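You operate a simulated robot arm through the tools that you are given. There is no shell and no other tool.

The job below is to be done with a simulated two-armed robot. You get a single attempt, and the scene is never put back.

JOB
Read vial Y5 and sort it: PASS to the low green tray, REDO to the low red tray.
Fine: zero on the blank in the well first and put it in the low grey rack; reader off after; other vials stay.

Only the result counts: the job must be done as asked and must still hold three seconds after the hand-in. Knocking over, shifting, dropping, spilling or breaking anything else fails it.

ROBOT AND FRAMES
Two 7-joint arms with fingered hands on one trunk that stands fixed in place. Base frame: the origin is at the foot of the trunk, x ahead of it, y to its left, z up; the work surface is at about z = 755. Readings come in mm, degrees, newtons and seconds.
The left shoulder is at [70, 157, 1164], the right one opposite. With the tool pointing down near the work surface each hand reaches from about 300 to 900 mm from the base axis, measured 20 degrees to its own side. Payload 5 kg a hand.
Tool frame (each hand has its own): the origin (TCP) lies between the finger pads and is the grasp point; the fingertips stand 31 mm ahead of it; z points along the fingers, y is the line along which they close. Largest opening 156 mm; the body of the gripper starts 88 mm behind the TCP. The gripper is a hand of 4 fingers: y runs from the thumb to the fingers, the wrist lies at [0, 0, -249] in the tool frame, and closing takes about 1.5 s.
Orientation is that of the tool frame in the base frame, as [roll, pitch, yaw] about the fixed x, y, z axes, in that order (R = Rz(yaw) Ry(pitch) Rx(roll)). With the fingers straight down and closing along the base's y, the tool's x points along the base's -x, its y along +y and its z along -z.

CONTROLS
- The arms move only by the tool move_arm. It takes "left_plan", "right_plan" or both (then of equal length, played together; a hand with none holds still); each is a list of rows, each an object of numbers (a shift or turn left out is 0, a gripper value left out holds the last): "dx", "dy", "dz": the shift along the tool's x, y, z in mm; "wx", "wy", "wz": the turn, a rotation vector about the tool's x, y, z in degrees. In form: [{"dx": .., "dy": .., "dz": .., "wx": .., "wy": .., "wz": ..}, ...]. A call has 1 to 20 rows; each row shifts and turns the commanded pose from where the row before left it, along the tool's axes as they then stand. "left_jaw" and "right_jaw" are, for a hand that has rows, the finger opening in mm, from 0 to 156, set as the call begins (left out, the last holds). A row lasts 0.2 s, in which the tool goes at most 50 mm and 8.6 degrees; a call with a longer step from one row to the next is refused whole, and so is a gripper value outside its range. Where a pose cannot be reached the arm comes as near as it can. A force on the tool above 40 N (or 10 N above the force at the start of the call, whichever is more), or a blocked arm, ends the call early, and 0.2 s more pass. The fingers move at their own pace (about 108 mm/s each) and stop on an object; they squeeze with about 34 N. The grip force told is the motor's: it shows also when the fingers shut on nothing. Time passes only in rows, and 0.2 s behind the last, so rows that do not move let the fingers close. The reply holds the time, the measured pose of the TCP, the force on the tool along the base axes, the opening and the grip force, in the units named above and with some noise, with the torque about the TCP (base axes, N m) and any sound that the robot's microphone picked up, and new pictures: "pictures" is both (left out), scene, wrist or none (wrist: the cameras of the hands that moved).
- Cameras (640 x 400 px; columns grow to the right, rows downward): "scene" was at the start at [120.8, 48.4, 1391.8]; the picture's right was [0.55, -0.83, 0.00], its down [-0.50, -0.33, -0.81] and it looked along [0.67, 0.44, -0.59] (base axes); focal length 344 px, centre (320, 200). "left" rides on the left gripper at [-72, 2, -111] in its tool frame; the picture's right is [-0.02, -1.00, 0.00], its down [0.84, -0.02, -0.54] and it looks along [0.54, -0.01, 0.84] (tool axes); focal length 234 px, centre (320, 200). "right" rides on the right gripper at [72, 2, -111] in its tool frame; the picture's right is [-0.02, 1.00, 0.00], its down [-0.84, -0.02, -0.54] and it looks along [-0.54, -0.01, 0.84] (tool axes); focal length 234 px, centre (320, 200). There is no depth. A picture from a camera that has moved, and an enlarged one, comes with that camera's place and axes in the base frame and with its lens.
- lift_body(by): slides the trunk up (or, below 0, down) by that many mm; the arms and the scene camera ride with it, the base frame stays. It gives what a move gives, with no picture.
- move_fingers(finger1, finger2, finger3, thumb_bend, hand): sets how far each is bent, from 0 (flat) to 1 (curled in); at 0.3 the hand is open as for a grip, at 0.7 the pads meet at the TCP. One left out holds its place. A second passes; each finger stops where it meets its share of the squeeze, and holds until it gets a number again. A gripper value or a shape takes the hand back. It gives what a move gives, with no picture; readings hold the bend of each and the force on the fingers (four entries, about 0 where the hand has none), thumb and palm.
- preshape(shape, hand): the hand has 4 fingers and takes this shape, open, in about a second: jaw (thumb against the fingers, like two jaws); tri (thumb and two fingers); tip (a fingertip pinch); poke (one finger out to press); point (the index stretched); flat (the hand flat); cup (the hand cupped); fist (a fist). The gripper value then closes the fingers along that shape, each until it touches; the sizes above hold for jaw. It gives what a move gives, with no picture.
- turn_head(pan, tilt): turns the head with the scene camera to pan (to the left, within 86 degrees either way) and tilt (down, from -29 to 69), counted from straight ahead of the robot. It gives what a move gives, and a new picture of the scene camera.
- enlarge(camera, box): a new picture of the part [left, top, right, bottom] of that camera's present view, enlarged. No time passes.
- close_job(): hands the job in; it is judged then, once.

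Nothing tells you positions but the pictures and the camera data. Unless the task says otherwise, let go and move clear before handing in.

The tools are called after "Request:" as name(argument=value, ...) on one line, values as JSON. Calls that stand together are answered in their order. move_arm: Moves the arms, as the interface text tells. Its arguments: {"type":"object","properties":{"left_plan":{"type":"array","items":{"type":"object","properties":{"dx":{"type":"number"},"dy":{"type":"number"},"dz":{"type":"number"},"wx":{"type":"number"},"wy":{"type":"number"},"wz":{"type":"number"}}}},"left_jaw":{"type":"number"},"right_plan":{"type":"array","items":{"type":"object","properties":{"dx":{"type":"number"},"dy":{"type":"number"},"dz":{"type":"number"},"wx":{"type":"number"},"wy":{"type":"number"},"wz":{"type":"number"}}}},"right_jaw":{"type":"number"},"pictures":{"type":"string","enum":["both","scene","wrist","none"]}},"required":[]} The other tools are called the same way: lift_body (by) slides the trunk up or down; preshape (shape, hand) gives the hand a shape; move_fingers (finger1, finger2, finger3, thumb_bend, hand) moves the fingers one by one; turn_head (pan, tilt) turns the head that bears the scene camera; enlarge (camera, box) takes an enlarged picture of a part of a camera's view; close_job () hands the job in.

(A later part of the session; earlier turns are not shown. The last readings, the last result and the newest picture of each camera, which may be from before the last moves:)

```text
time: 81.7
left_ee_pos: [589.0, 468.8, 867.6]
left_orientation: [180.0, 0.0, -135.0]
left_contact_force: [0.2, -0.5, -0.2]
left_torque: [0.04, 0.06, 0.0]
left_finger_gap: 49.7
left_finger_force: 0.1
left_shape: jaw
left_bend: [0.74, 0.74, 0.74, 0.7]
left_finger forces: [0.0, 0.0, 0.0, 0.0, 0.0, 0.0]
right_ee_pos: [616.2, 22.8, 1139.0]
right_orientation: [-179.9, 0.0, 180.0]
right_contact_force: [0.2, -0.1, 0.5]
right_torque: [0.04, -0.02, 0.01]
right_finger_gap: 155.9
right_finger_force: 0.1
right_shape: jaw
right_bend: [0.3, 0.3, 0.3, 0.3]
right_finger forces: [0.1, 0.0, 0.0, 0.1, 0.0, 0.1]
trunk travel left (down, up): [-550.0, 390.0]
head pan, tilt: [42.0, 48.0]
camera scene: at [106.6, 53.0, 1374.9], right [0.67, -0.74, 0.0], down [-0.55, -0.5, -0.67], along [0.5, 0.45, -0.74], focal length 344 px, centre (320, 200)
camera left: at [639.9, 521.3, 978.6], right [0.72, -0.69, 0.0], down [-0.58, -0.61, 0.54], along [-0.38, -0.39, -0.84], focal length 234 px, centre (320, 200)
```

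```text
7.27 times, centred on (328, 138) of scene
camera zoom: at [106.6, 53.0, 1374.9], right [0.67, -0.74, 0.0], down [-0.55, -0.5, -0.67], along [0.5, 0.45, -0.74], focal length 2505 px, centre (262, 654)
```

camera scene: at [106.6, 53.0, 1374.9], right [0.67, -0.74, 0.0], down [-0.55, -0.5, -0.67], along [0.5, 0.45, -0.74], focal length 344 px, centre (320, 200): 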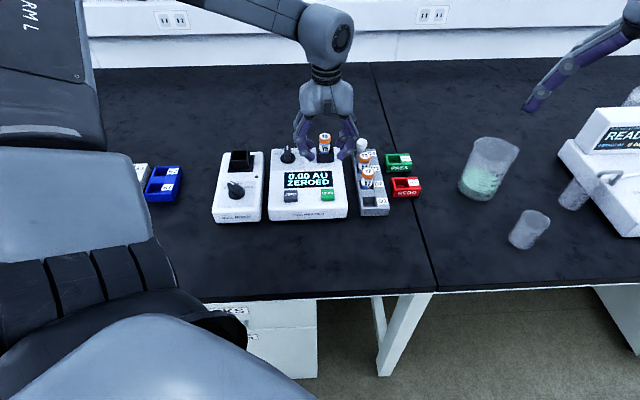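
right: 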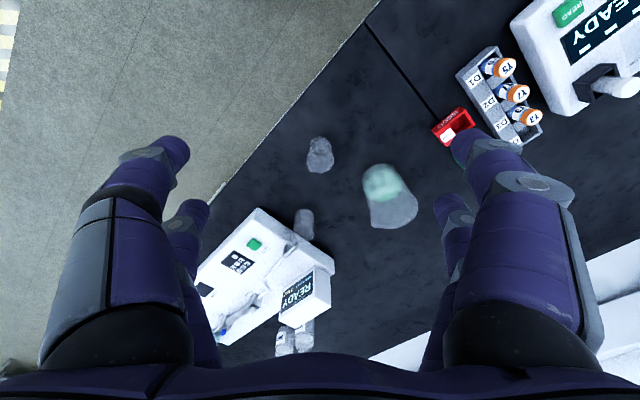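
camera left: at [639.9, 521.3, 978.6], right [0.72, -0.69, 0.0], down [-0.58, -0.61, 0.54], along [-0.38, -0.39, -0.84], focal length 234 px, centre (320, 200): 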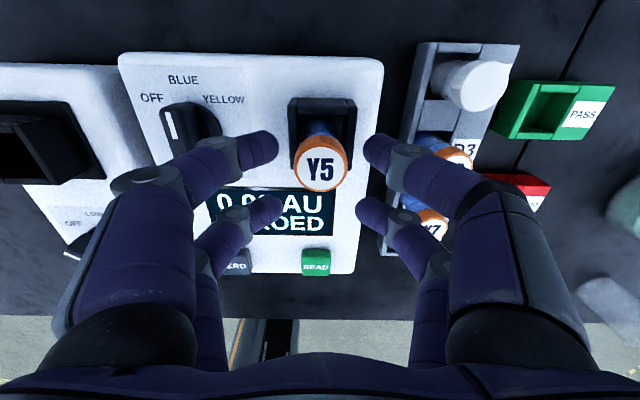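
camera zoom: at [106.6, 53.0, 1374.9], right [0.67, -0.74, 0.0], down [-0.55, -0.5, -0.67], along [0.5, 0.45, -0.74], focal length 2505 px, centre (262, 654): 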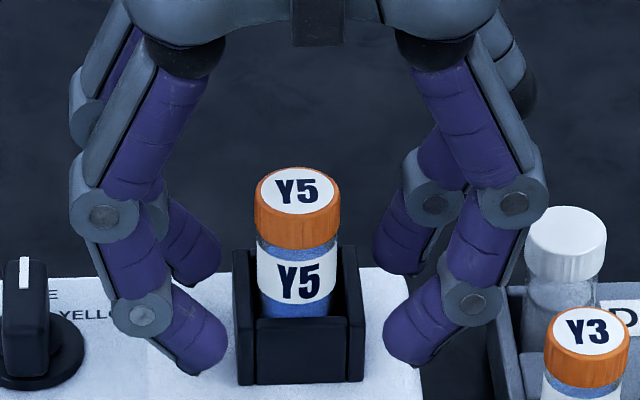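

Y5 stands upright in the well. I'll lift clear, switch to poke, and go above the READ button at about (511, 393).

Request:
move_arm(left_plan=[{"dz": -8}, {"dz": -15}, {"dz": -25}, {"dz": -30}, {"dz": -30}, {"dz": -22}, {}], pictures="none")

Request:
preshape(hand="left", shape="poke")

Request:
move_arm(left_plan=[{"dx": 36, "dy": 0.7}, {"dx": 36, "dy": 0.7}, {"dx": 36.4, "dy": 0.7}, {"dz": 30}, {"dz": 40}, {"dz": 40}, {"dz": 15}, {}, {}, {}])

Request:
enlarge(camera="left", box=[220, 80, 420, 230])

Request:
enlarge(camera="scene", box=[260, 100, 400, 230])

```text
time: 83.3
left_ee_pos: [590.8, 468.7, 997.1]
left_orientation: [-180.0, -0.1, -135.0]
left_contact_force: [-0.7, -0.1, -0.1]
left_torque: [0.02, -0.02, 0.03]
left_finger_gap: 49.7
left_finger_force: 0.0
left_shape: jaw
left_bend: [0.74, 0.74, 0.74, 0.7]
left_finger forces: [0.0, 0.1, 0.0, 0.0, 0.0, 0.1]
right_ee_pos: [616.8, 22.3, 1138.2]
right_orientation: [179.9, 0.0, 180.0]
right_contact_force: [-0.2, 0.0, -0.3]
right_torque: [0.01, 0.03, -0.01]
right_finger_gap: 156.1
right_finger_force: 0.1
right_shape: jaw
right_bend: [0.3, 0.3, 0.3, 0.3]
right_finger forces: [0.0, 0.0, 0.0, 0.1, 0.2, 0.0]
trunk travel left (down, up): [-550.0, 390.0]
head pan, tilt: [42.0, 48.0]
```

```text
time: 84.2
left_ee_pos: [590.8, 468.9, 996.8]
left_orientation: [-180.0, 0.0, -135.0]
left_contact_force: [-0.2, -0.2, -0.1]
left_torque: [0.0, 0.0, 0.0]
left_finger_gap: 0.0
left_finger_force: 0.1
left_shape: poke
left_bend: [1.0, 1.0, 1.0, 0.32]
left_finger forces: [0.1, 0.0, 0.1, 0.1, 0.1, 0.0]
right_ee_pos: [616.0, 22.0, 1140.3]
right_orientation: [180.0, 0.0, 179.9]
right_contact_force: [-0.3, -0.4, 1.0]
right_torque: [-0.01, -0.02, 0.01]
right_finger_gap: 156.1
right_finger_force: 0.0
right_shape: jaw
right_bend: [0.3, 0.3, 0.3, 0.3]
right_finger forces: [0.1, 0.0, 0.1, 0.0, 0.1, 0.0]
trunk travel left (down, up): [-550.0, 390.0]
head pan, tilt: [42.0, 48.0]
```

```text
time: 86.4
left_ee_pos: [512.6, 393.5, 873.8]
left_orientation: [-179.9, 0.0, -135.2]
left_contact_force: [-0.2, -0.2, 0.0]
left_torque: [0.0, 0.01, -0.01]
left_finger_gap: 0.0
left_finger_force: 0.0
left_shape: poke
left_bend: [1.0, 1.0, 1.0, 0.32]
left_finger forces: [0.0, 0.0, 0.0, 0.0, 0.0, 0.0]
right_ee_pos: [616.7, 22.6, 1139.0]
right_orientation: [-180.0, 0.0, -180.0]
right_contact_force: [0.2, 0.4, -0.2]
right_torque: [-0.04, 0.0, 0.01]
right_finger_gap: 156.0
right_finger_force: 0.1
right_shape: jaw
right_bend: [0.3, 0.3, 0.3, 0.3]
right_finger forces: [0.1, 0.1, 0.1, 0.1, 0.0, 0.1]
trunk travel left (down, up): [-550.0, 390.0]
head pan, tilt: [42.0, 48.0]
camera scene: at [106.5, 53.1, 1374.9], right [0.67, -0.74, 0.0], down [-0.55, -0.5, -0.67], along [0.5, 0.45, -0.74], focal length 344 px, centre (320, 200)
camera left: at [563.7, 446.2, 985.2], right [0.72, -0.69, 0.0], down [-0.58, -0.61, 0.54], along [-0.38, -0.39, -0.84], focal length 234 px, centre (320, 200)
```

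scene: 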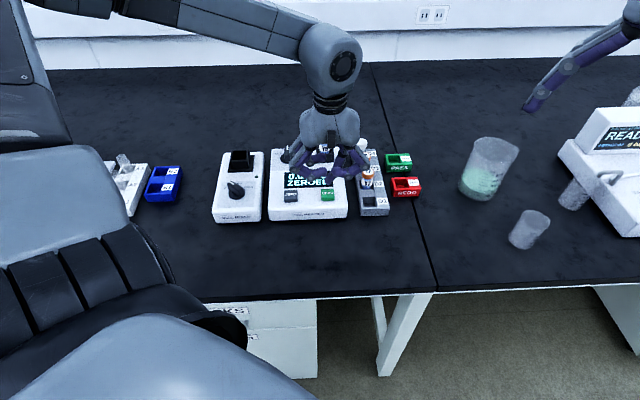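
left: 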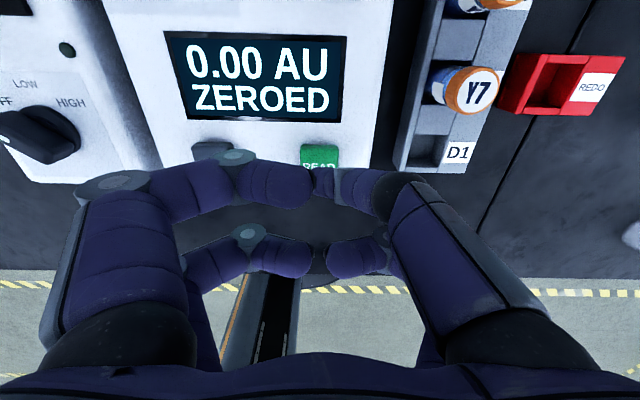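

```text
2.67 times, centred on (320, 155) of left
camera zoom: at [563.7, 446.2, 985.2], right [0.72, -0.69, 0.0], down [-0.58, -0.61, 0.54], along [-0.38, -0.39, -0.84], focal length 624 px, centre (320, 320)
```

zoom: 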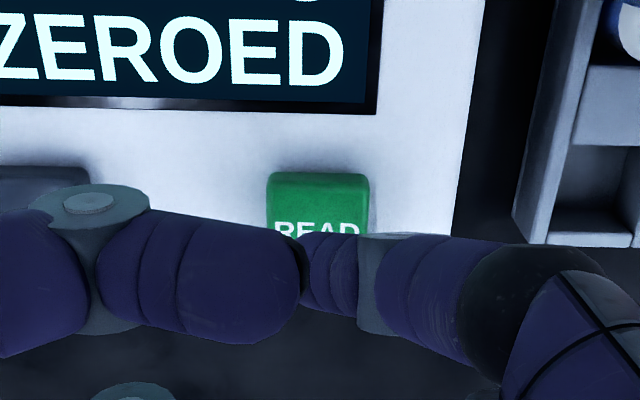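

```text
3.08 times, centred on (330, 165) of scene
camera zoom: at [106.5, 53.1, 1374.9], right [0.67, -0.74, 0.0], down [-0.55, -0.5, -0.67], along [0.5, 0.45, -0.74], focal length 1060 px, centre (289, 308)
```

zoom: 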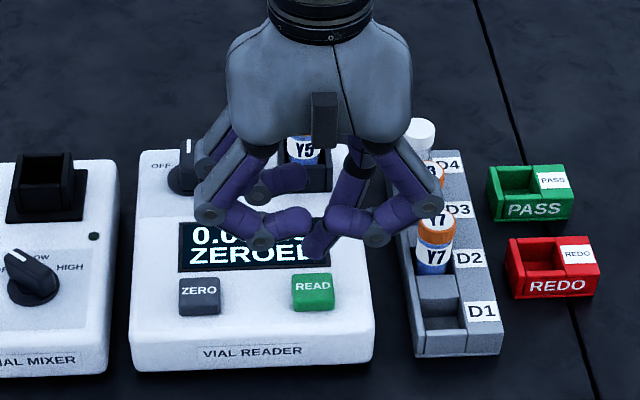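

The finger is over READ. I'll press it slowly.

Request:
move_arm(left_plan=[{"dx": 1.2, "dz": 8}, {"dz": 8}, {"dz": 5}, {"dz": 2}, {"dz": 2}, {"dz": 1.5}, {"dz": 1}, {}])

Request:
enlarge(camera="left", box=[130, 0, 450, 200])

```text
time: 88.2
left_ee_pos: [509.9, 391.8, 845.6]
left_orientation: [-179.9, 0.1, -135.0]
left_contact_force: [-0.2, 0.0, 8.1]
left_torque: [0.02, -0.02, 0.01]
left_finger_gap: 0.1
left_finger_force: 0.1
left_shape: poke
left_bend: [1.0, 1.0, 1.0, 0.32]
left_finger forces: [0.0, 0.0, 0.0, 0.0, 9.0, 0.0]
right_ee_pos: [614.7, 22.6, 1140.2]
right_orientation: [180.0, -0.1, 180.0]
right_contact_force: [-0.4, -0.3, 0.6]
right_torque: [0.02, 0.0, 0.02]
right_finger_gap: 155.9
right_finger_force: 0.1
right_shape: jaw
right_bend: [0.3, 0.3, 0.3, 0.3]
right_finger forces: [0.0, 0.0, 0.0, 0.0, 0.1, 0.0]
trunk travel left (down, up): [-550.0, 390.0]
head pan, tilt: [42.0, 48.0]
heard: click
camera scene: at [105.7, 52.5, 1375.0], right [0.67, -0.74, 0.0], down [-0.55, -0.5, -0.67], along [0.5, 0.45, -0.74], focal length 344 px, centre (320, 200)
camera left: at [560.4, 444.0, 957.0], right [0.72, -0.69, 0.0], down [-0.58, -0.61, 0.54], along [-0.37, -0.39, -0.84], focal length 234 px, centre (320, 200)
```

scene: 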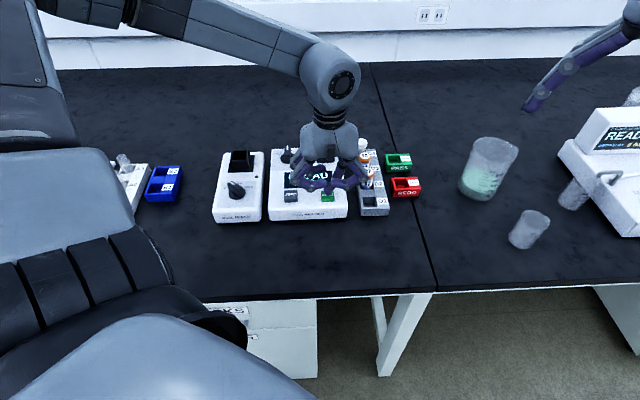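
left: 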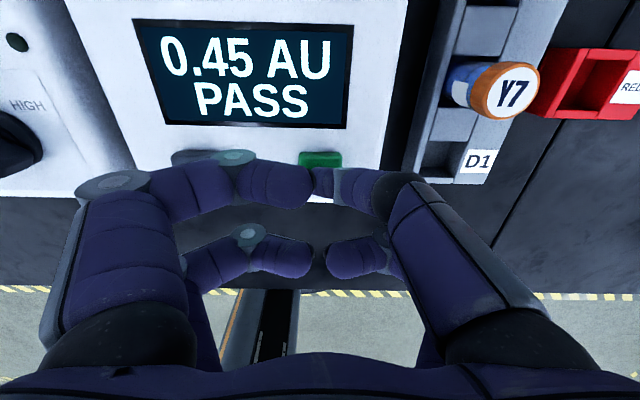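

```text
2.00 times, centred on (290, 100) of left
camera zoom: at [560.4, 444.0, 957.0], right [0.72, -0.69, 0.0], down [-0.58, -0.61, 0.54], along [-0.37, -0.39, -0.84], focal length 468 px, centre (380, 400)
```

zoom: 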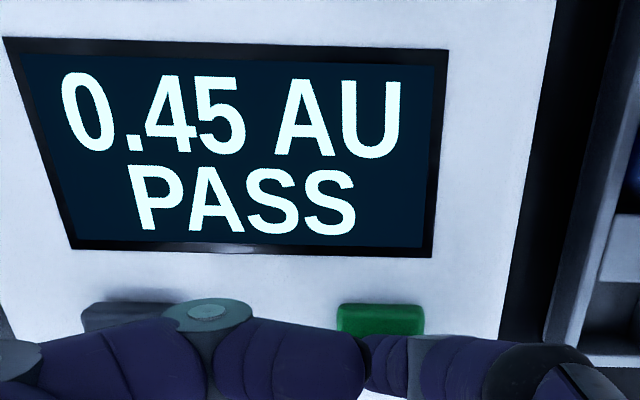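

The reader shows "0.45 AU PASS", so Y5 goes to the green tray. I'll lift off, open the jaw again, and go above Y5, offset for fingers 2/3.

Request:
move_arm(left_plan=[{"dz": -10}, {"dz": -36}, {"dz": -36}, {"dz": -36}, {"dz": -36}, {}], pictures="none")

Request:
preshape(hand="left", shape="jaw")

Request:
move_arm(left_plan=[{"dx": -38.7, "dy": -0.4}, {"dx": -38.7, "dy": -0.4}, {"dx": -38.7, "dy": -0.4}, {"dx": -38.7, "dy": -0.3}, {}, {}, {}, {}], left_jaw=50)

Request:
enlarge(camera="left", box=[220, 80, 420, 230])

Request:
enlarge(camera="left", box=[380, 100, 560, 230])

Request:
enlarge(camera="scene", box=[265, 110, 425, 230])

```text
time: 89.6
left_ee_pos: [510.3, 390.4, 1000.1]
left_orientation: [-180.0, -0.1, -135.0]
left_contact_force: [-0.2, -0.2, -0.5]
left_torque: [-0.02, -0.01, 0.0]
left_finger_gap: 0.3
left_finger_force: 0.1
left_shape: poke
left_bend: [1.0, 1.0, 1.0, 0.32]
left_finger forces: [0.0, 0.0, 0.1, 0.0, 0.0, 0.0]
right_ee_pos: [617.1, 24.4, 1138.8]
right_orientation: [-180.0, 0.0, -179.9]
right_contact_force: [-0.2, 0.7, -0.4]
right_torque: [0.0, 0.01, 0.01]
right_finger_gap: 155.7
right_finger_force: 0.1
right_shape: jaw
right_bend: [0.3, 0.3, 0.3, 0.3]
right_finger forces: [0.0, 0.0, 0.0, 0.1, 0.0, 0.0]
trunk travel left (down, up): [-550.0, 390.0]
head pan, tilt: [42.0, 48.0]
```

```text
time: 90.5
left_ee_pos: [509.5, 390.9, 999.8]
left_orientation: [179.9, -0.1, -135.0]
left_contact_force: [0.3, -0.4, 0.2]
left_torque: [0.03, 0.0, 0.0]
left_finger_gap: 156.2
left_finger_force: 0.1
left_shape: jaw
left_bend: [0.3, 0.3, 0.3, 0.3]
left_finger forces: [0.0, 0.0, 0.0, 0.1, 0.0, 0.0]
right_ee_pos: [615.8, 23.4, 1138.8]
right_orientation: [-180.0, 0.0, -180.0]
right_contact_force: [-0.2, 0.1, -0.4]
right_torque: [0.0, -0.01, 0.03]
right_finger_gap: 155.7
right_finger_force: 0.0
right_shape: jaw
right_bend: [0.3, 0.3, 0.3, 0.3]
right_finger forces: [0.0, 0.0, 0.0, 0.0, 0.0, 0.0]
trunk travel left (down, up): [-550.0, 390.0]
head pan, tilt: [42.0, 48.0]
```

```text
time: 92.3
left_ee_pos: [621.5, 499.4, 998.6]
left_orientation: [180.0, 0.0, -135.1]
left_contact_force: [0.1, -0.9, 0.2]
left_torque: [0.03, -0.01, -0.03]
left_finger_gap: 50.5
left_finger_force: 0.1
left_shape: jaw
left_bend: [0.73, 0.73, 0.73, 0.7]
left_finger forces: [0.0, 0.0, 0.0, 0.1, 0.0, 0.0]
right_ee_pos: [617.0, 23.5, 1138.9]
right_orientation: [180.0, 0.1, -180.0]
right_contact_force: [0.7, 0.2, 0.0]
right_torque: [-0.01, -0.01, 0.01]
right_finger_gap: 155.9
right_finger_force: 0.0
right_shape: jaw
right_bend: [0.3, 0.3, 0.3, 0.3]
right_finger forces: [0.0, 0.0, 0.0, 0.0, 0.0, 0.1]
trunk travel left (down, up): [-550.0, 390.0]
head pan, tilt: [42.0, 48.0]
camera scene: at [106.3, 53.0, 1374.9], right [0.67, -0.74, 0.0], down [-0.55, -0.5, -0.67], along [0.5, 0.45, -0.74], focal length 344 px, centre (320, 200)
camera left: at [671.1, 552.8, 1108.9], right [0.72, -0.69, 0.0], down [-0.58, -0.61, 0.54], along [-0.38, -0.39, -0.84], focal length 234 px, centre (320, 200)
```

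scene: 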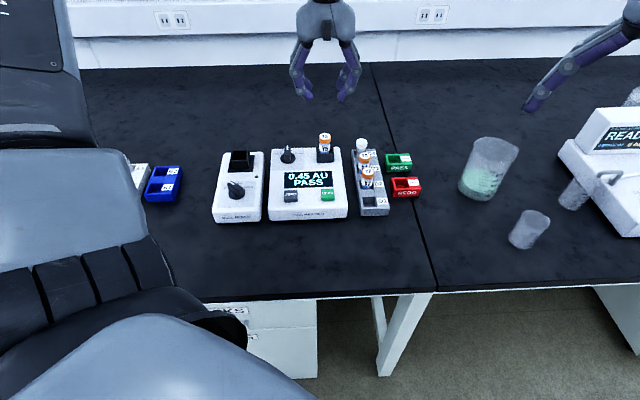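
left: 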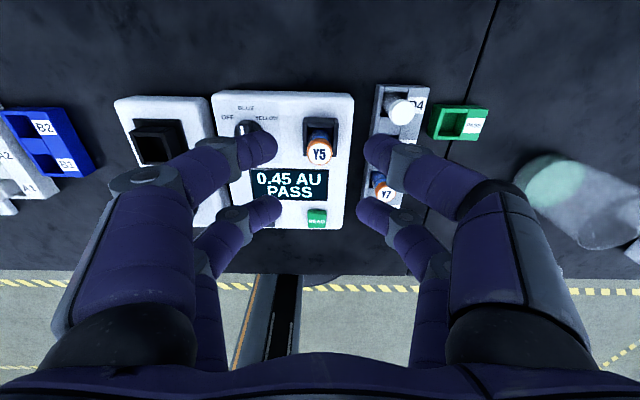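

```text
2.67 times, centred on (320, 155) of left
camera zoom: at [671.1, 552.8, 1108.9], right [0.72, -0.69, 0.0], down [-0.58, -0.61, 0.54], along [-0.38, -0.39, -0.84], focal length 624 px, centre (320, 320)
```

zoom: 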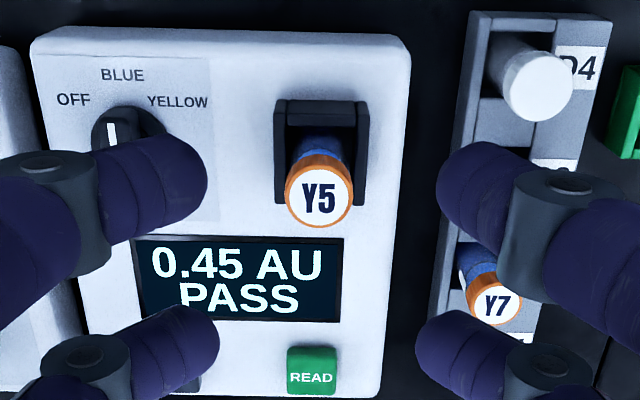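

```text
3.08 times, centred on (470, 165) of left
camera zoom: at [671.1, 552.8, 1108.9], right [0.72, -0.69, 0.0], down [-0.58, -0.61, 0.54], along [-0.38, -0.39, -0.84], focal length 720 px, centre (-142, 308)
```

zoom: 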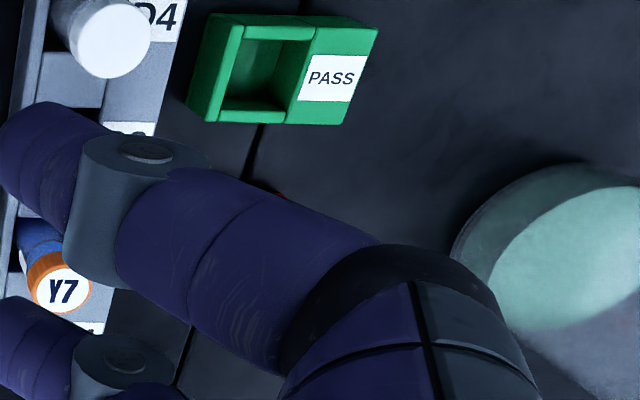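

```text
3.33 times, centred on (345, 170) of scene
camera zoom: at [106.3, 53.0, 1374.9], right [0.67, -0.74, 0.0], down [-0.55, -0.5, -0.67], along [0.5, 0.45, -0.74], focal length 1148 px, centre (237, 300)
```

zoom: 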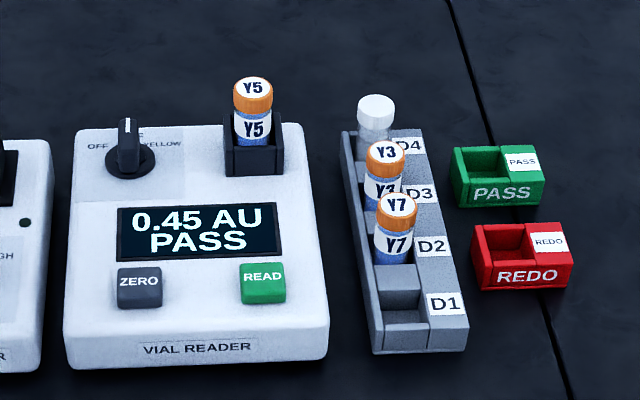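

The scene is tidy: blank in D4, Y5 in the well. I'll zoom in on the PASS tray to measure its pocket.

Request:
enlarge(camera="left", box=[420, 95, 500, 145])

Request:
enlarge(camera="scene", box=[378, 145, 428, 205])

Request:
enlarge(camera="left", box=[295, 110, 345, 170])

```text
8.00 times, centred on (460, 120) of left
camera zoom: at [671.1, 552.8, 1108.9], right [0.72, -0.69, 0.0], down [-0.58, -0.61, 0.54], along [-0.38, -0.39, -0.84], focal length 1873 px, centre (-800, 840)
```

zoom: 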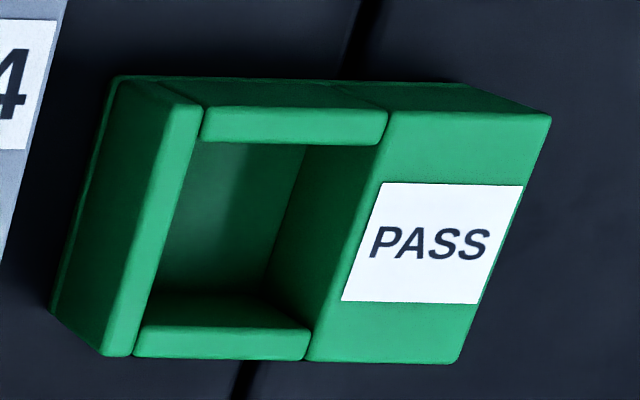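

```text
6.67 times, centred on (403, 175) of scene
camera zoom: at [106.3, 53.0, 1374.9], right [0.67, -0.74, 0.0], down [-0.55, -0.5, -0.67], along [0.5, 0.45, -0.74], focal length 2296 px, centre (-233, 367)
```

zoom: 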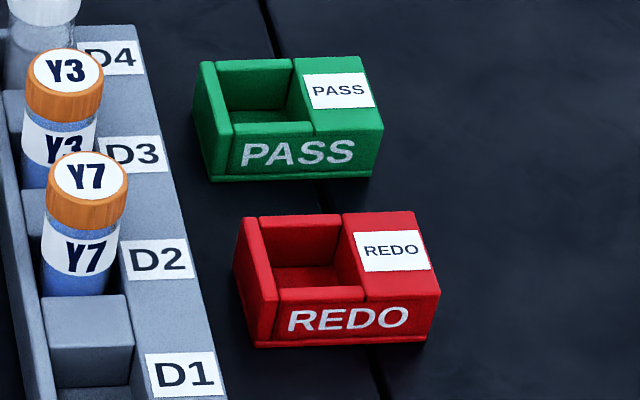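

```text
6.67 times, centred on (320, 140) of left
camera zoom: at [671.1, 552.8, 1108.9], right [0.72, -0.69, 0.0], down [-0.58, -0.61, 0.54], along [-0.38, -0.39, -0.84], focal length 1561 px, centre (320, 600)
```

zoom: 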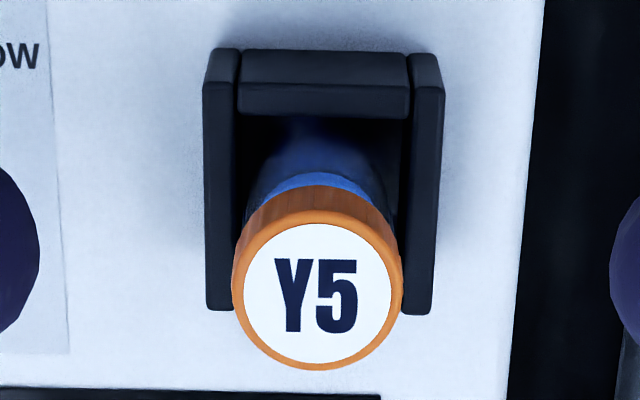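

The PASS pocket is a 30 × 31 mm hole centred at about (741.5, 362.2), rim z ≈ 780. Now I'll descend toward Y5 for the grip.

Request:
move_arm(left_plan=[{"dx": 2.1, "dy": 1.2}, {"dz": 30}, {"dz": 35}, {"dz": 25}, {"dz": 12}, {}, {}, {}])

Request:
enlarge(camera="left", box=[220, 120, 420, 270])

Request:
enlarge(camera="scene", box=[280, 90, 380, 170])

```text
time: 94.1
left_ee_pos: [618.6, 498.8, 895.5]
left_orientation: [180.0, 0.0, -135.1]
left_contact_force: [-0.4, -0.4, 0.2]
left_torque: [-0.01, 0.0, 0.04]
left_finger_gap: 50.3
left_finger_force: 0.0
left_shape: jaw
left_bend: [0.73, 0.73, 0.73, 0.7]
left_finger forces: [0.1, 0.0, 0.0, 0.0, 0.0, 0.0]
right_ee_pos: [616.9, 23.8, 1139.2]
right_orientation: [-180.0, 0.0, 179.9]
right_contact_force: [-0.4, -0.1, -0.2]
right_torque: [-0.02, 0.02, 0.0]
right_finger_gap: 155.8
right_finger_force: 0.1
right_shape: jaw
right_bend: [0.3, 0.3, 0.3, 0.3]
right_finger forces: [0.1, 0.0, 0.0, 0.1, 0.0, 0.0]
trunk travel left (down, up): [-550.0, 390.0]
head pan, tilt: [42.0, 48.0]
camera scene: at [106.6, 53.2, 1374.9], right [0.67, -0.74, 0.0], down [-0.55, -0.5, -0.67], along [0.5, 0.45, -0.74], focal length 344 px, centre (320, 200)
camera left: at [668.5, 551.8, 1006.5], right [0.72, -0.69, 0.0], down [-0.58, -0.61, 0.54], along [-0.38, -0.39, -0.84], focal length 234 px, centre (320, 200)
```

scene: 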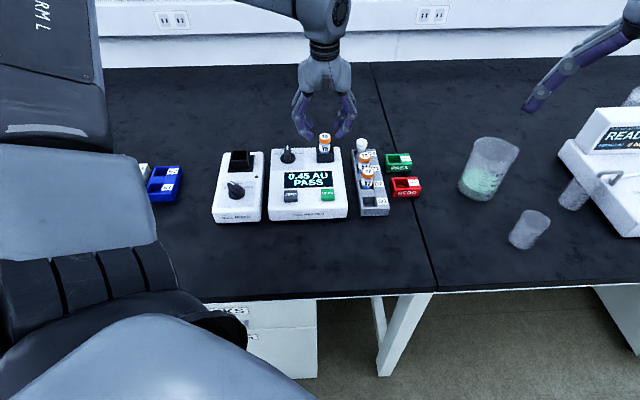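
left: 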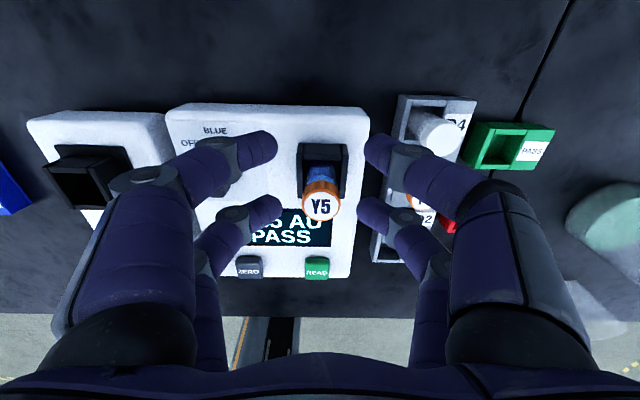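

```text
2.67 times, centred on (320, 195) of left
camera zoom: at [668.5, 551.8, 1006.5], right [0.72, -0.69, 0.0], down [-0.58, -0.61, 0.54], along [-0.38, -0.39, -0.84], focal length 624 px, centre (320, 213)
```

zoom: 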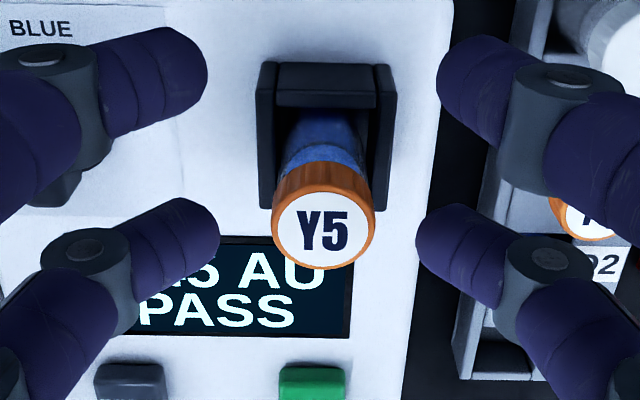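

```text
5.00 times, centred on (330, 130) of scene
camera zoom: at [106.6, 53.2, 1374.9], right [0.67, -0.74, 0.0], down [-0.55, -0.5, -0.67], along [0.5, 0.45, -0.74], focal length 1722 px, centre (270, 550)
```

zoom: 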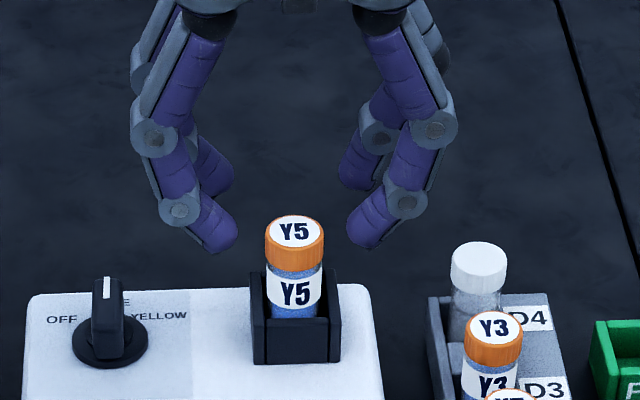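

Aligned to within 1 mm. Descending the last 26 mm and closing on Y5.

Request:
move_arm(left_plan=[{"dz": 8, "dy": -0.4}, {"dz": 8}, {"dz": 6}, {"dz": 4}, {}, {}, {}], pictures="wrist")

Request:
enlarge(camera="left", box=[220, 120, 420, 270])

Request:
enlarge(camera="scene", box=[280, 90, 380, 170])

```text
time: 95.7
left_ee_pos: [619.5, 499.0, 870.4]
left_orientation: [-180.0, 0.1, -134.9]
left_contact_force: [0.1, 0.2, 0.3]
left_torque: [-0.02, 0.04, -0.02]
left_finger_gap: 50.3
left_finger_force: 0.1
left_shape: jaw
left_bend: [0.73, 0.73, 0.73, 0.7]
left_finger forces: [0.1, 0.0, 0.1, 0.0, 0.0, 0.0]
right_ee_pos: [617.3, 22.3, 1138.7]
right_orientation: [-180.0, 0.1, 180.0]
right_contact_force: [-0.3, 0.3, -0.1]
right_torque: [-0.02, 0.0, -0.01]
right_finger_gap: 156.1
right_finger_force: 0.1
right_shape: jaw
right_bend: [0.3, 0.3, 0.3, 0.3]
right_finger forces: [0.0, 0.0, 0.1, 0.1, 0.0, 0.1]
trunk travel left (down, up): [-550.0, 390.0]
head pan, tilt: [42.0, 48.0]
camera left: at [670.4, 551.1, 981.4], right [0.72, -0.69, 0.0], down [-0.58, -0.61, 0.54], along [-0.38, -0.39, -0.84], focal length 234 px, centre (320, 200)
```

left: 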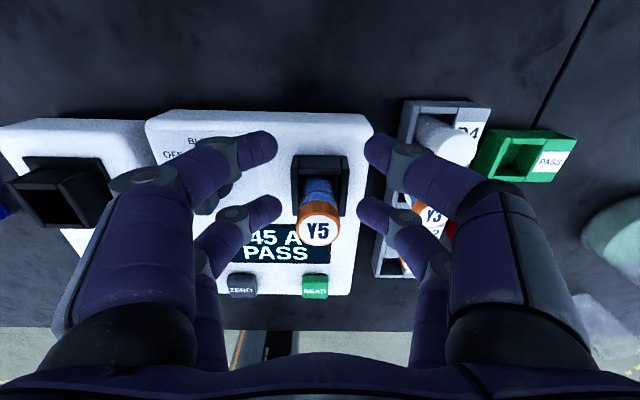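

```text
2.67 times, centred on (320, 195) of left
camera zoom: at [670.4, 551.1, 981.4], right [0.72, -0.69, 0.0], down [-0.58, -0.61, 0.54], along [-0.38, -0.39, -0.84], focal length 624 px, centre (320, 213)
```

zoom: 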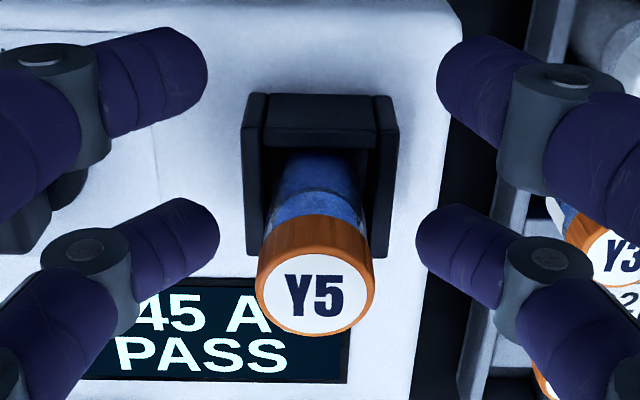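

```text
5.00 times, centred on (330, 130) of scene
camera zoom: at [106.6, 53.1, 1374.9], right [0.67, -0.74, 0.0], down [-0.55, -0.5, -0.67], along [0.5, 0.45, -0.74], focal length 1722 px, centre (270, 550)
```

zoom: 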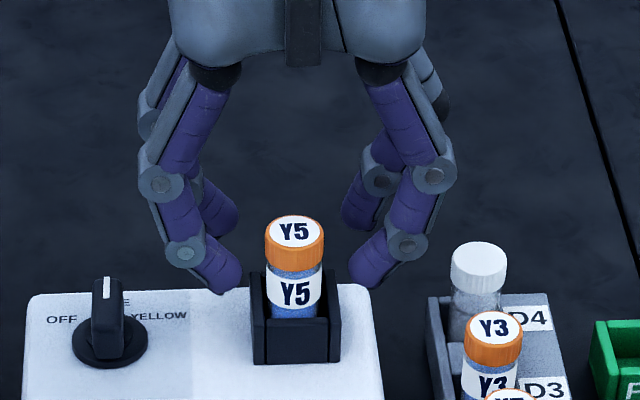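

Small nudge of 1 mm, then close on Y5.

Request:
move_arm(left_plan=[{"dx": 1.0, "dy": 0.7, "dz": 0.5}, {}, {}], pictures="none")

Request:
move_arm(left_plan=[{}, {}, {}, {}, {}, {}, {}], left_jaw=0, pictures="wrist")

Request:
enlarge(camera="scene", box=[280, 90, 380, 170])

```text
time: 96.5
left_ee_pos: [619.1, 497.1, 870.7]
left_orientation: [179.9, -0.1, -135.0]
left_contact_force: [-0.7, 0.3, 0.1]
left_torque: [-0.02, -0.04, -0.01]
left_finger_gap: 50.4
left_finger_force: 0.0
left_shape: jaw
left_bend: [0.73, 0.73, 0.73, 0.7]
left_finger forces: [0.1, 0.0, 0.0, 0.1, 0.1, 0.1]
right_ee_pos: [616.0, 22.9, 1140.2]
right_orientation: [-179.9, -0.1, 180.0]
right_contact_force: [1.0, 0.0, 0.1]
right_torque: [0.0, -0.03, -0.02]
right_finger_gap: 155.7
right_finger_force: 0.1
right_shape: jaw
right_bend: [0.3, 0.3, 0.3, 0.3]
right_finger forces: [0.0, 0.1, 0.0, 0.0, 0.0, 0.1]
trunk travel left (down, up): [-550.0, 390.0]
head pan, tilt: [42.0, 48.0]
```

```text
time: 98.1
left_ee_pos: [619.3, 497.7, 870.8]
left_orientation: [-179.9, 0.1, -134.9]
left_contact_force: [-0.5, -0.3, 0.1]
left_torque: [0.0, -0.01, -0.01]
left_finger_gap: 0.0
left_finger_force: 34.4
left_shape: jaw
left_bend: [0.7, 0.72, 0.72, 0.7]
left_finger forces: [0.0, 29.3, 29.2, 0.0, 0.0, 0.0]
right_ee_pos: [616.2, 23.2, 1139.4]
right_orientation: [180.0, 0.0, -179.9]
right_contact_force: [-0.4, 0.5, -0.4]
right_torque: [0.01, -0.02, -0.05]
right_finger_gap: 155.8
right_finger_force: 0.0
right_shape: jaw
right_bend: [0.3, 0.3, 0.3, 0.3]
right_finger forces: [0.0, 0.0, 0.1, 0.0, 0.1, 0.0]
trunk travel left (down, up): [-550.0, 390.0]
head pan, tilt: [42.0, 48.0]
camera left: at [669.0, 551.1, 981.6], right [0.72, -0.69, 0.0], down [-0.58, -0.61, 0.55], along [-0.38, -0.39, -0.84], focal length 234 px, centre (320, 200)
```

left: 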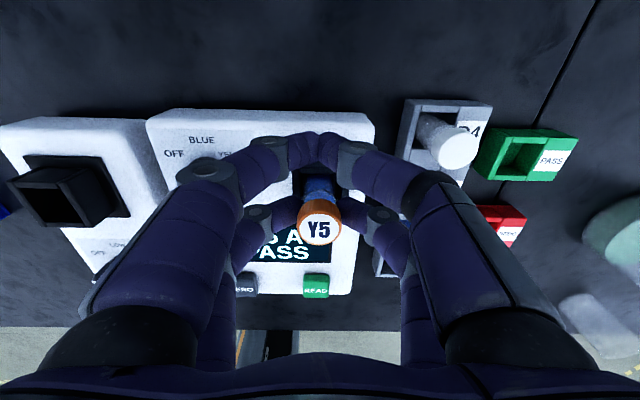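

```text
5.00 times, centred on (330, 130) of scene
camera zoom: at [106.7, 53.2, 1374.9], right [0.67, -0.74, 0.0], down [-0.55, -0.5, -0.67], along [0.5, 0.45, -0.74], focal length 1722 px, centre (270, 550)
```

zoom: 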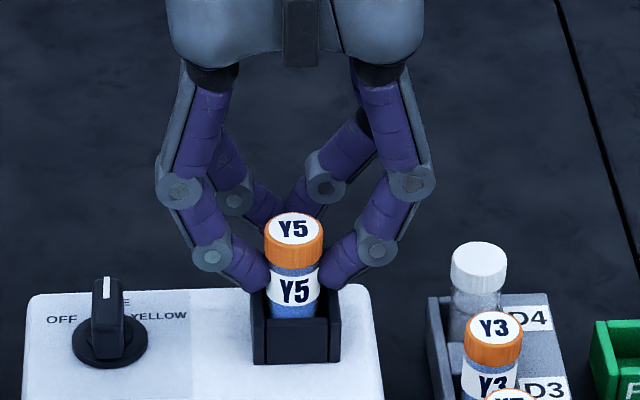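

Fingers 2 and 3 hold Y5 at about 29 N each. Lifting it slowly out of the well.

Request:
move_arm(left_plan=[{"dz": -4}, {"dz": -8}, {"dz": -10}, {"dz": -12}, {"dz": -12}, {"dz": -12}, {"dz": -10}, {"dz": -6}, {}, {}])

Request:
enlarge(camera="scene", box=[280, 60, 400, 170])

Request:
enlarge(camera="left", box=[220, 120, 420, 270])

```text
time: 100.3
left_ee_pos: [618.1, 497.9, 945.6]
left_orientation: [180.0, 0.0, -135.1]
left_contact_force: [-0.1, 0.2, -0.6]
left_torque: [0.0, -0.01, 0.0]
left_finger_gap: 0.0
left_finger_force: 34.1
left_shape: jaw
left_bend: [0.7, 0.72, 0.72, 0.7]
left_finger forces: [0.0, 29.3, 29.3, 0.1, 0.0, 0.0]
right_ee_pos: [616.7, 22.7, 1139.2]
right_orientation: [180.0, -0.1, -180.0]
right_contact_force: [0.7, -0.2, 0.6]
right_torque: [-0.05, 0.02, -0.01]
right_finger_gap: 156.0
right_finger_force: 0.0
right_shape: jaw
right_bend: [0.3, 0.3, 0.3, 0.3]
right_finger forces: [0.0, 0.0, 0.0, 0.0, 0.1, 0.0]
trunk travel left (down, up): [-550.0, 390.0]
head pan, tilt: [42.0, 48.0]
camera scene: at [106.6, 53.1, 1374.9], right [0.67, -0.74, 0.0], down [-0.55, -0.5, -0.67], along [0.5, 0.45, -0.74], focal length 344 px, centre (320, 200)
camera left: at [668.5, 551.2, 1056.4], right [0.72, -0.69, 0.0], down [-0.58, -0.61, 0.55], along [-0.38, -0.39, -0.84], focal length 234 px, centre (320, 200)
```

scene: 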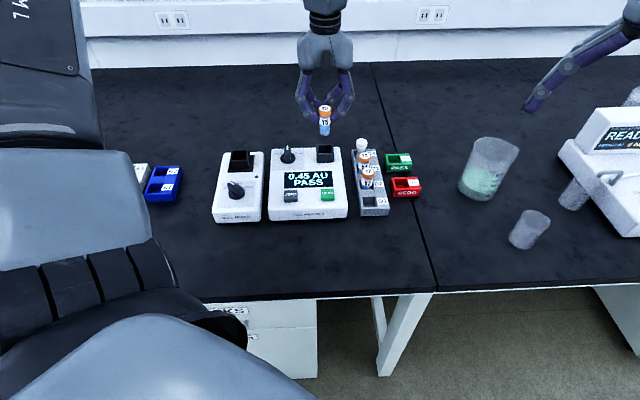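
left: 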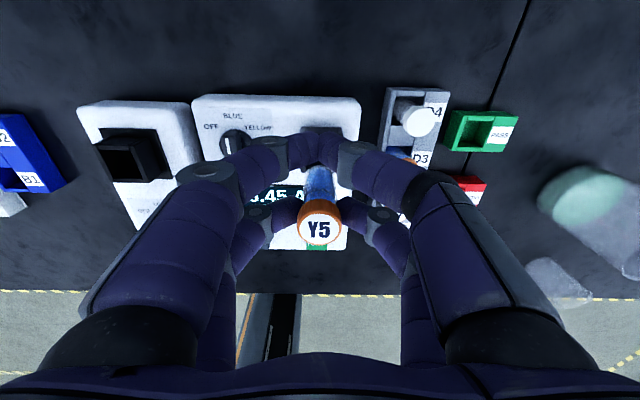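

```text
3.64 times, centred on (340, 115) of scene
camera zoom: at [106.6, 53.1, 1374.9], right [0.67, -0.74, 0.0], down [-0.55, -0.5, -0.67], along [0.5, 0.45, -0.74], focal length 1252 px, centre (247, 509)
```

zoom: 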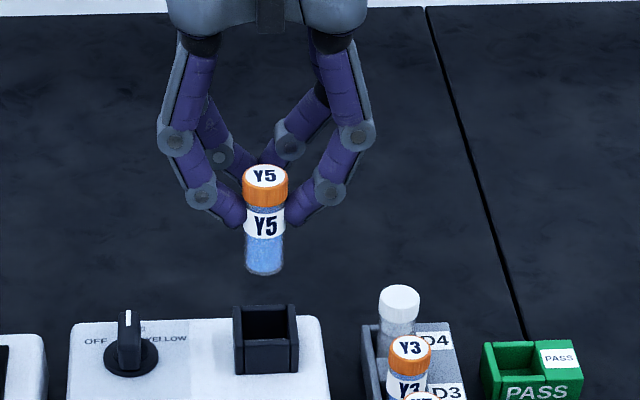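

```text
2.67 times, centred on (320, 195) of left
camera zoom: at [668.5, 551.2, 1056.4], right [0.72, -0.69, 0.0], down [-0.58, -0.61, 0.55], along [-0.38, -0.39, -0.84], focal length 624 px, centre (320, 213)
```

zoom: 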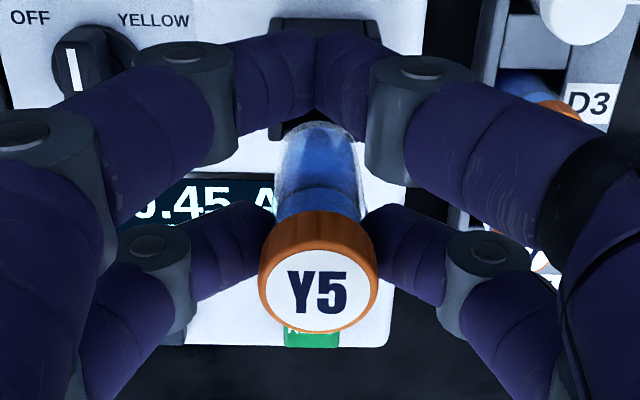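

Y5 hangs straight with clearly blue liquid, matching the BLUE setting. I'll carry it over the green PASS pocket.

Request:
move_arm(left_plan=[{"dx": -0.4, "dy": -5}, {"dx": -0.8, "dy": -10}, {"dx": -0.8, "dy": -15}, {"dx": -0.8, "dy": -17}, {"dx": -0.8, "dy": -17}, {"dx": -0.8, "dy": -17}, {"dx": -0.8, "dy": -17}, {"dx": -0.8, "dy": -17}, {"dx": -0.8, "dy": -17}, {"dx": -0.8, "dy": -17}, {"dx": -0.8, "dy": -15}, {"dx": -0.8, "dy": -10}, {"dx": -0.8, "dy": -6}, {"dx": -0.8, "dy": -4.2}, {}, {}, {}])

Request:
enlarge(camera="left", box=[220, 120, 420, 270])

Request:
enlarge(camera="scene", box=[330, 70, 470, 200])

```text
time: 103.9
left_ee_pos: [755.4, 375.7, 945.0]
left_orientation: [-180.0, 0.1, -135.0]
left_contact_force: [-0.2, -0.2, -0.2]
left_torque: [0.03, -0.01, 0.01]
left_finger_gap: 0.0
left_finger_force: 34.0
left_shape: jaw
left_bend: [0.7, 0.72, 0.72, 0.7]
left_finger forces: [0.0, 29.3, 29.3, 0.2, 0.0, 0.0]
right_ee_pos: [618.0, 23.8, 1139.7]
right_orientation: [-180.0, 0.0, -179.9]
right_contact_force: [0.6, -0.7, 0.0]
right_torque: [0.0, 0.0, -0.03]
right_finger_gap: 155.9
right_finger_force: 0.0
right_shape: jaw
right_bend: [0.3, 0.3, 0.3, 0.3]
right_finger forces: [0.1, 0.1, 0.0, 0.0, 0.0, 0.1]
trunk travel left (down, up): [-550.0, 390.0]
head pan, tilt: [42.0, 48.0]
camera scene: at [106.7, 53.1, 1374.9], right [0.67, -0.74, 0.0], down [-0.55, -0.5, -0.67], along [0.5, 0.45, -0.74], focal length 344 px, centre (320, 200)
camera left: at [806.0, 429.4, 1055.8], right [0.72, -0.69, 0.0], down [-0.58, -0.61, 0.55], along [-0.38, -0.39, -0.84], focal length 234 px, centre (320, 200)
```

scene: 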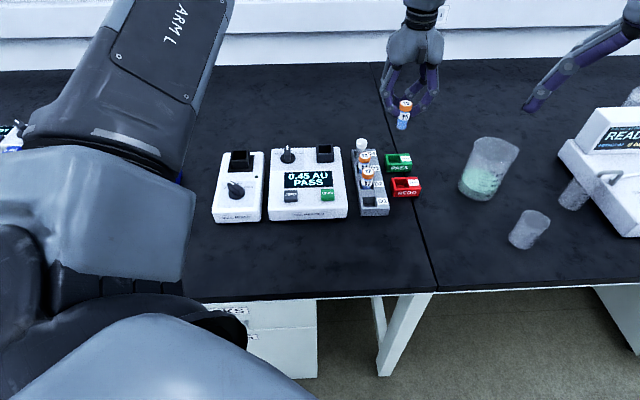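
left: 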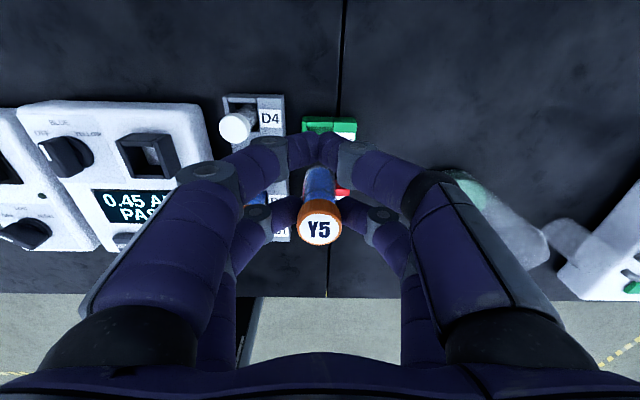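

```text
2.67 times, centred on (320, 195) of left
camera zoom: at [806.0, 429.4, 1055.8], right [0.72, -0.69, 0.0], down [-0.58, -0.61, 0.55], along [-0.38, -0.39, -0.84], focal length 624 px, centre (320, 213)
```

zoom: 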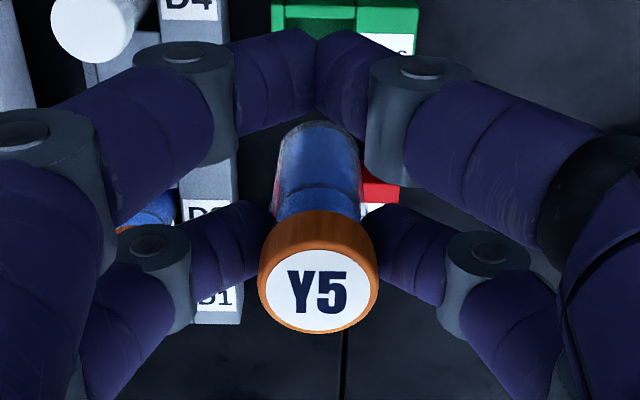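

```text
3.08 times, centred on (400, 135) of scene
camera zoom: at [106.7, 53.1, 1374.9], right [0.67, -0.74, 0.0], down [-0.55, -0.5, -0.67], along [0.5, 0.45, -0.74], focal length 1060 px, centre (74, 400)
```

zoom: 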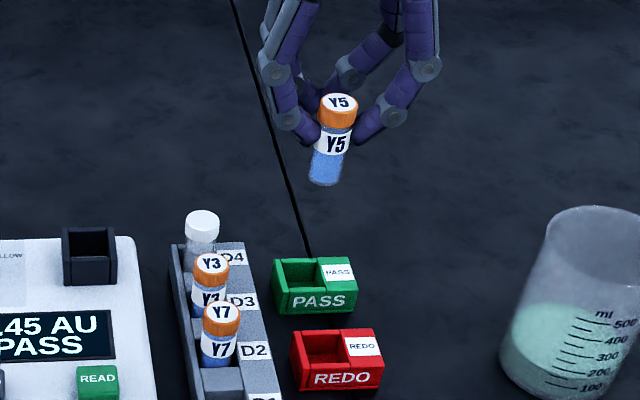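

Y5 is over the pocket within about 1 mm. Lowering until its base is just above the tray rim.

Request:
move_arm(left_plan=[{"dz": 8, "dy": -0.3, "dx": -0.3}, {"dz": 14}, {"dz": 18}, {"dz": 18}, {"dz": 16}, {"dz": 10}, {"dz": 5}, {}, {}, {}])

Request:
enlarge(camera="left", box=[280, 130, 360, 200])

Request:
enlarge(camera="scene", box=[378, 130, 428, 180])

```text
time: 106.1
left_ee_pos: [754.6, 376.6, 855.2]
left_orientation: [-179.8, 0.1, -135.0]
left_contact_force: [0.1, 0.3, 0.5]
left_torque: [0.02, 0.02, 0.02]
left_finger_gap: 0.0
left_finger_force: 33.7
left_shape: jaw
left_bend: [0.7, 0.72, 0.72, 0.7]
left_finger forces: [0.0, 29.3, 29.3, 0.1, 0.0, 0.0]
right_ee_pos: [616.2, 24.1, 1139.1]
right_orientation: [-179.9, 0.0, -179.9]
right_contact_force: [0.3, 0.5, 1.1]
right_torque: [-0.01, -0.01, 0.01]
right_finger_gap: 156.0
right_finger_force: 0.1
right_shape: jaw
right_bend: [0.3, 0.3, 0.3, 0.3]
right_finger forces: [0.0, 0.0, 0.0, 0.0, 0.0, 0.1]
trunk travel left (down, up): [-550.0, 390.0]
head pan, tilt: [42.0, 48.0]
camera scene: at [106.7, 53.1, 1374.9], right [0.67, -0.74, 0.0], down [-0.55, -0.5, -0.67], along [0.5, 0.45, -0.74], focal length 344 px, centre (320, 200)
camera left: at [805.0, 429.7, 966.3], right [0.72, -0.69, 0.0], down [-0.58, -0.61, 0.54], along [-0.37, -0.39, -0.84], focal length 234 px, centre (320, 200)
```

scene: 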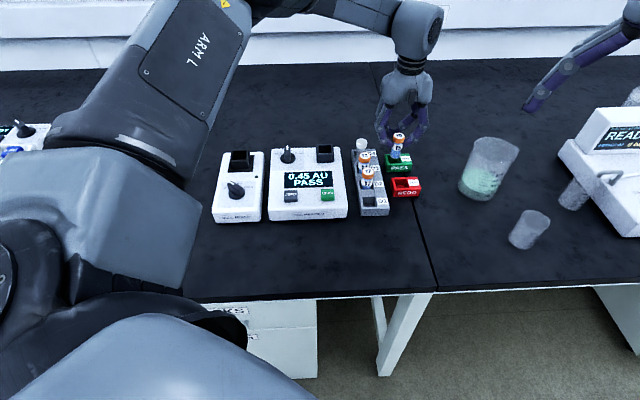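
left: 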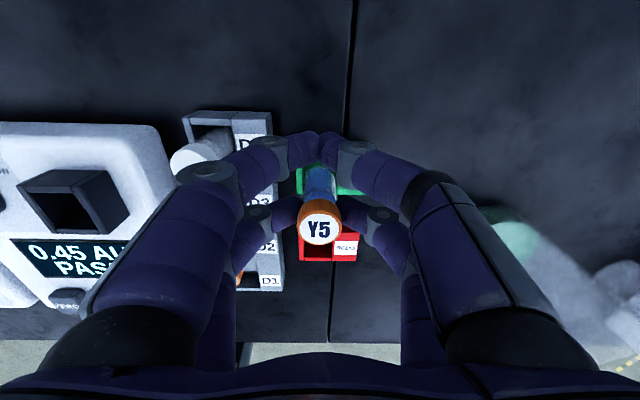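

```text
5.71 times, centred on (320, 165) of left
camera zoom: at [805.0, 429.7, 966.3], right [0.72, -0.69, 0.0], down [-0.58, -0.61, 0.54], along [-0.37, -0.39, -0.84], focal length 1338 px, centre (320, 400)
```

zoom: 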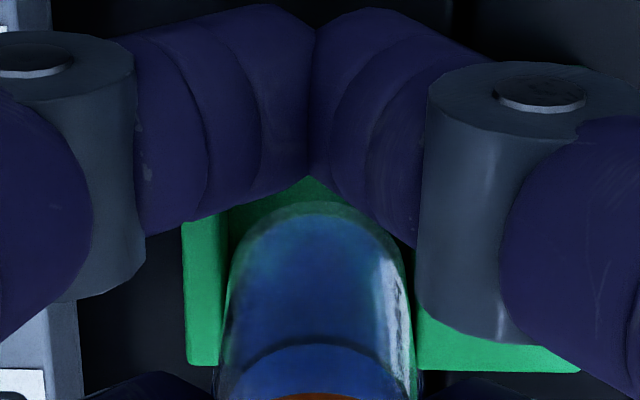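

```text
8.00 times, centred on (403, 155) of scene
camera zoom: at [106.7, 53.1, 1374.9], right [0.67, -0.74, 0.0], down [-0.55, -0.5, -0.67], along [0.5, 0.45, -0.74], focal length 2755 px, centre (-344, 560)
```

zoom: 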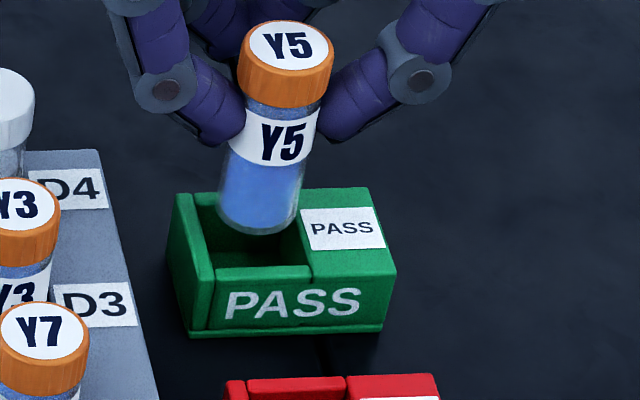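

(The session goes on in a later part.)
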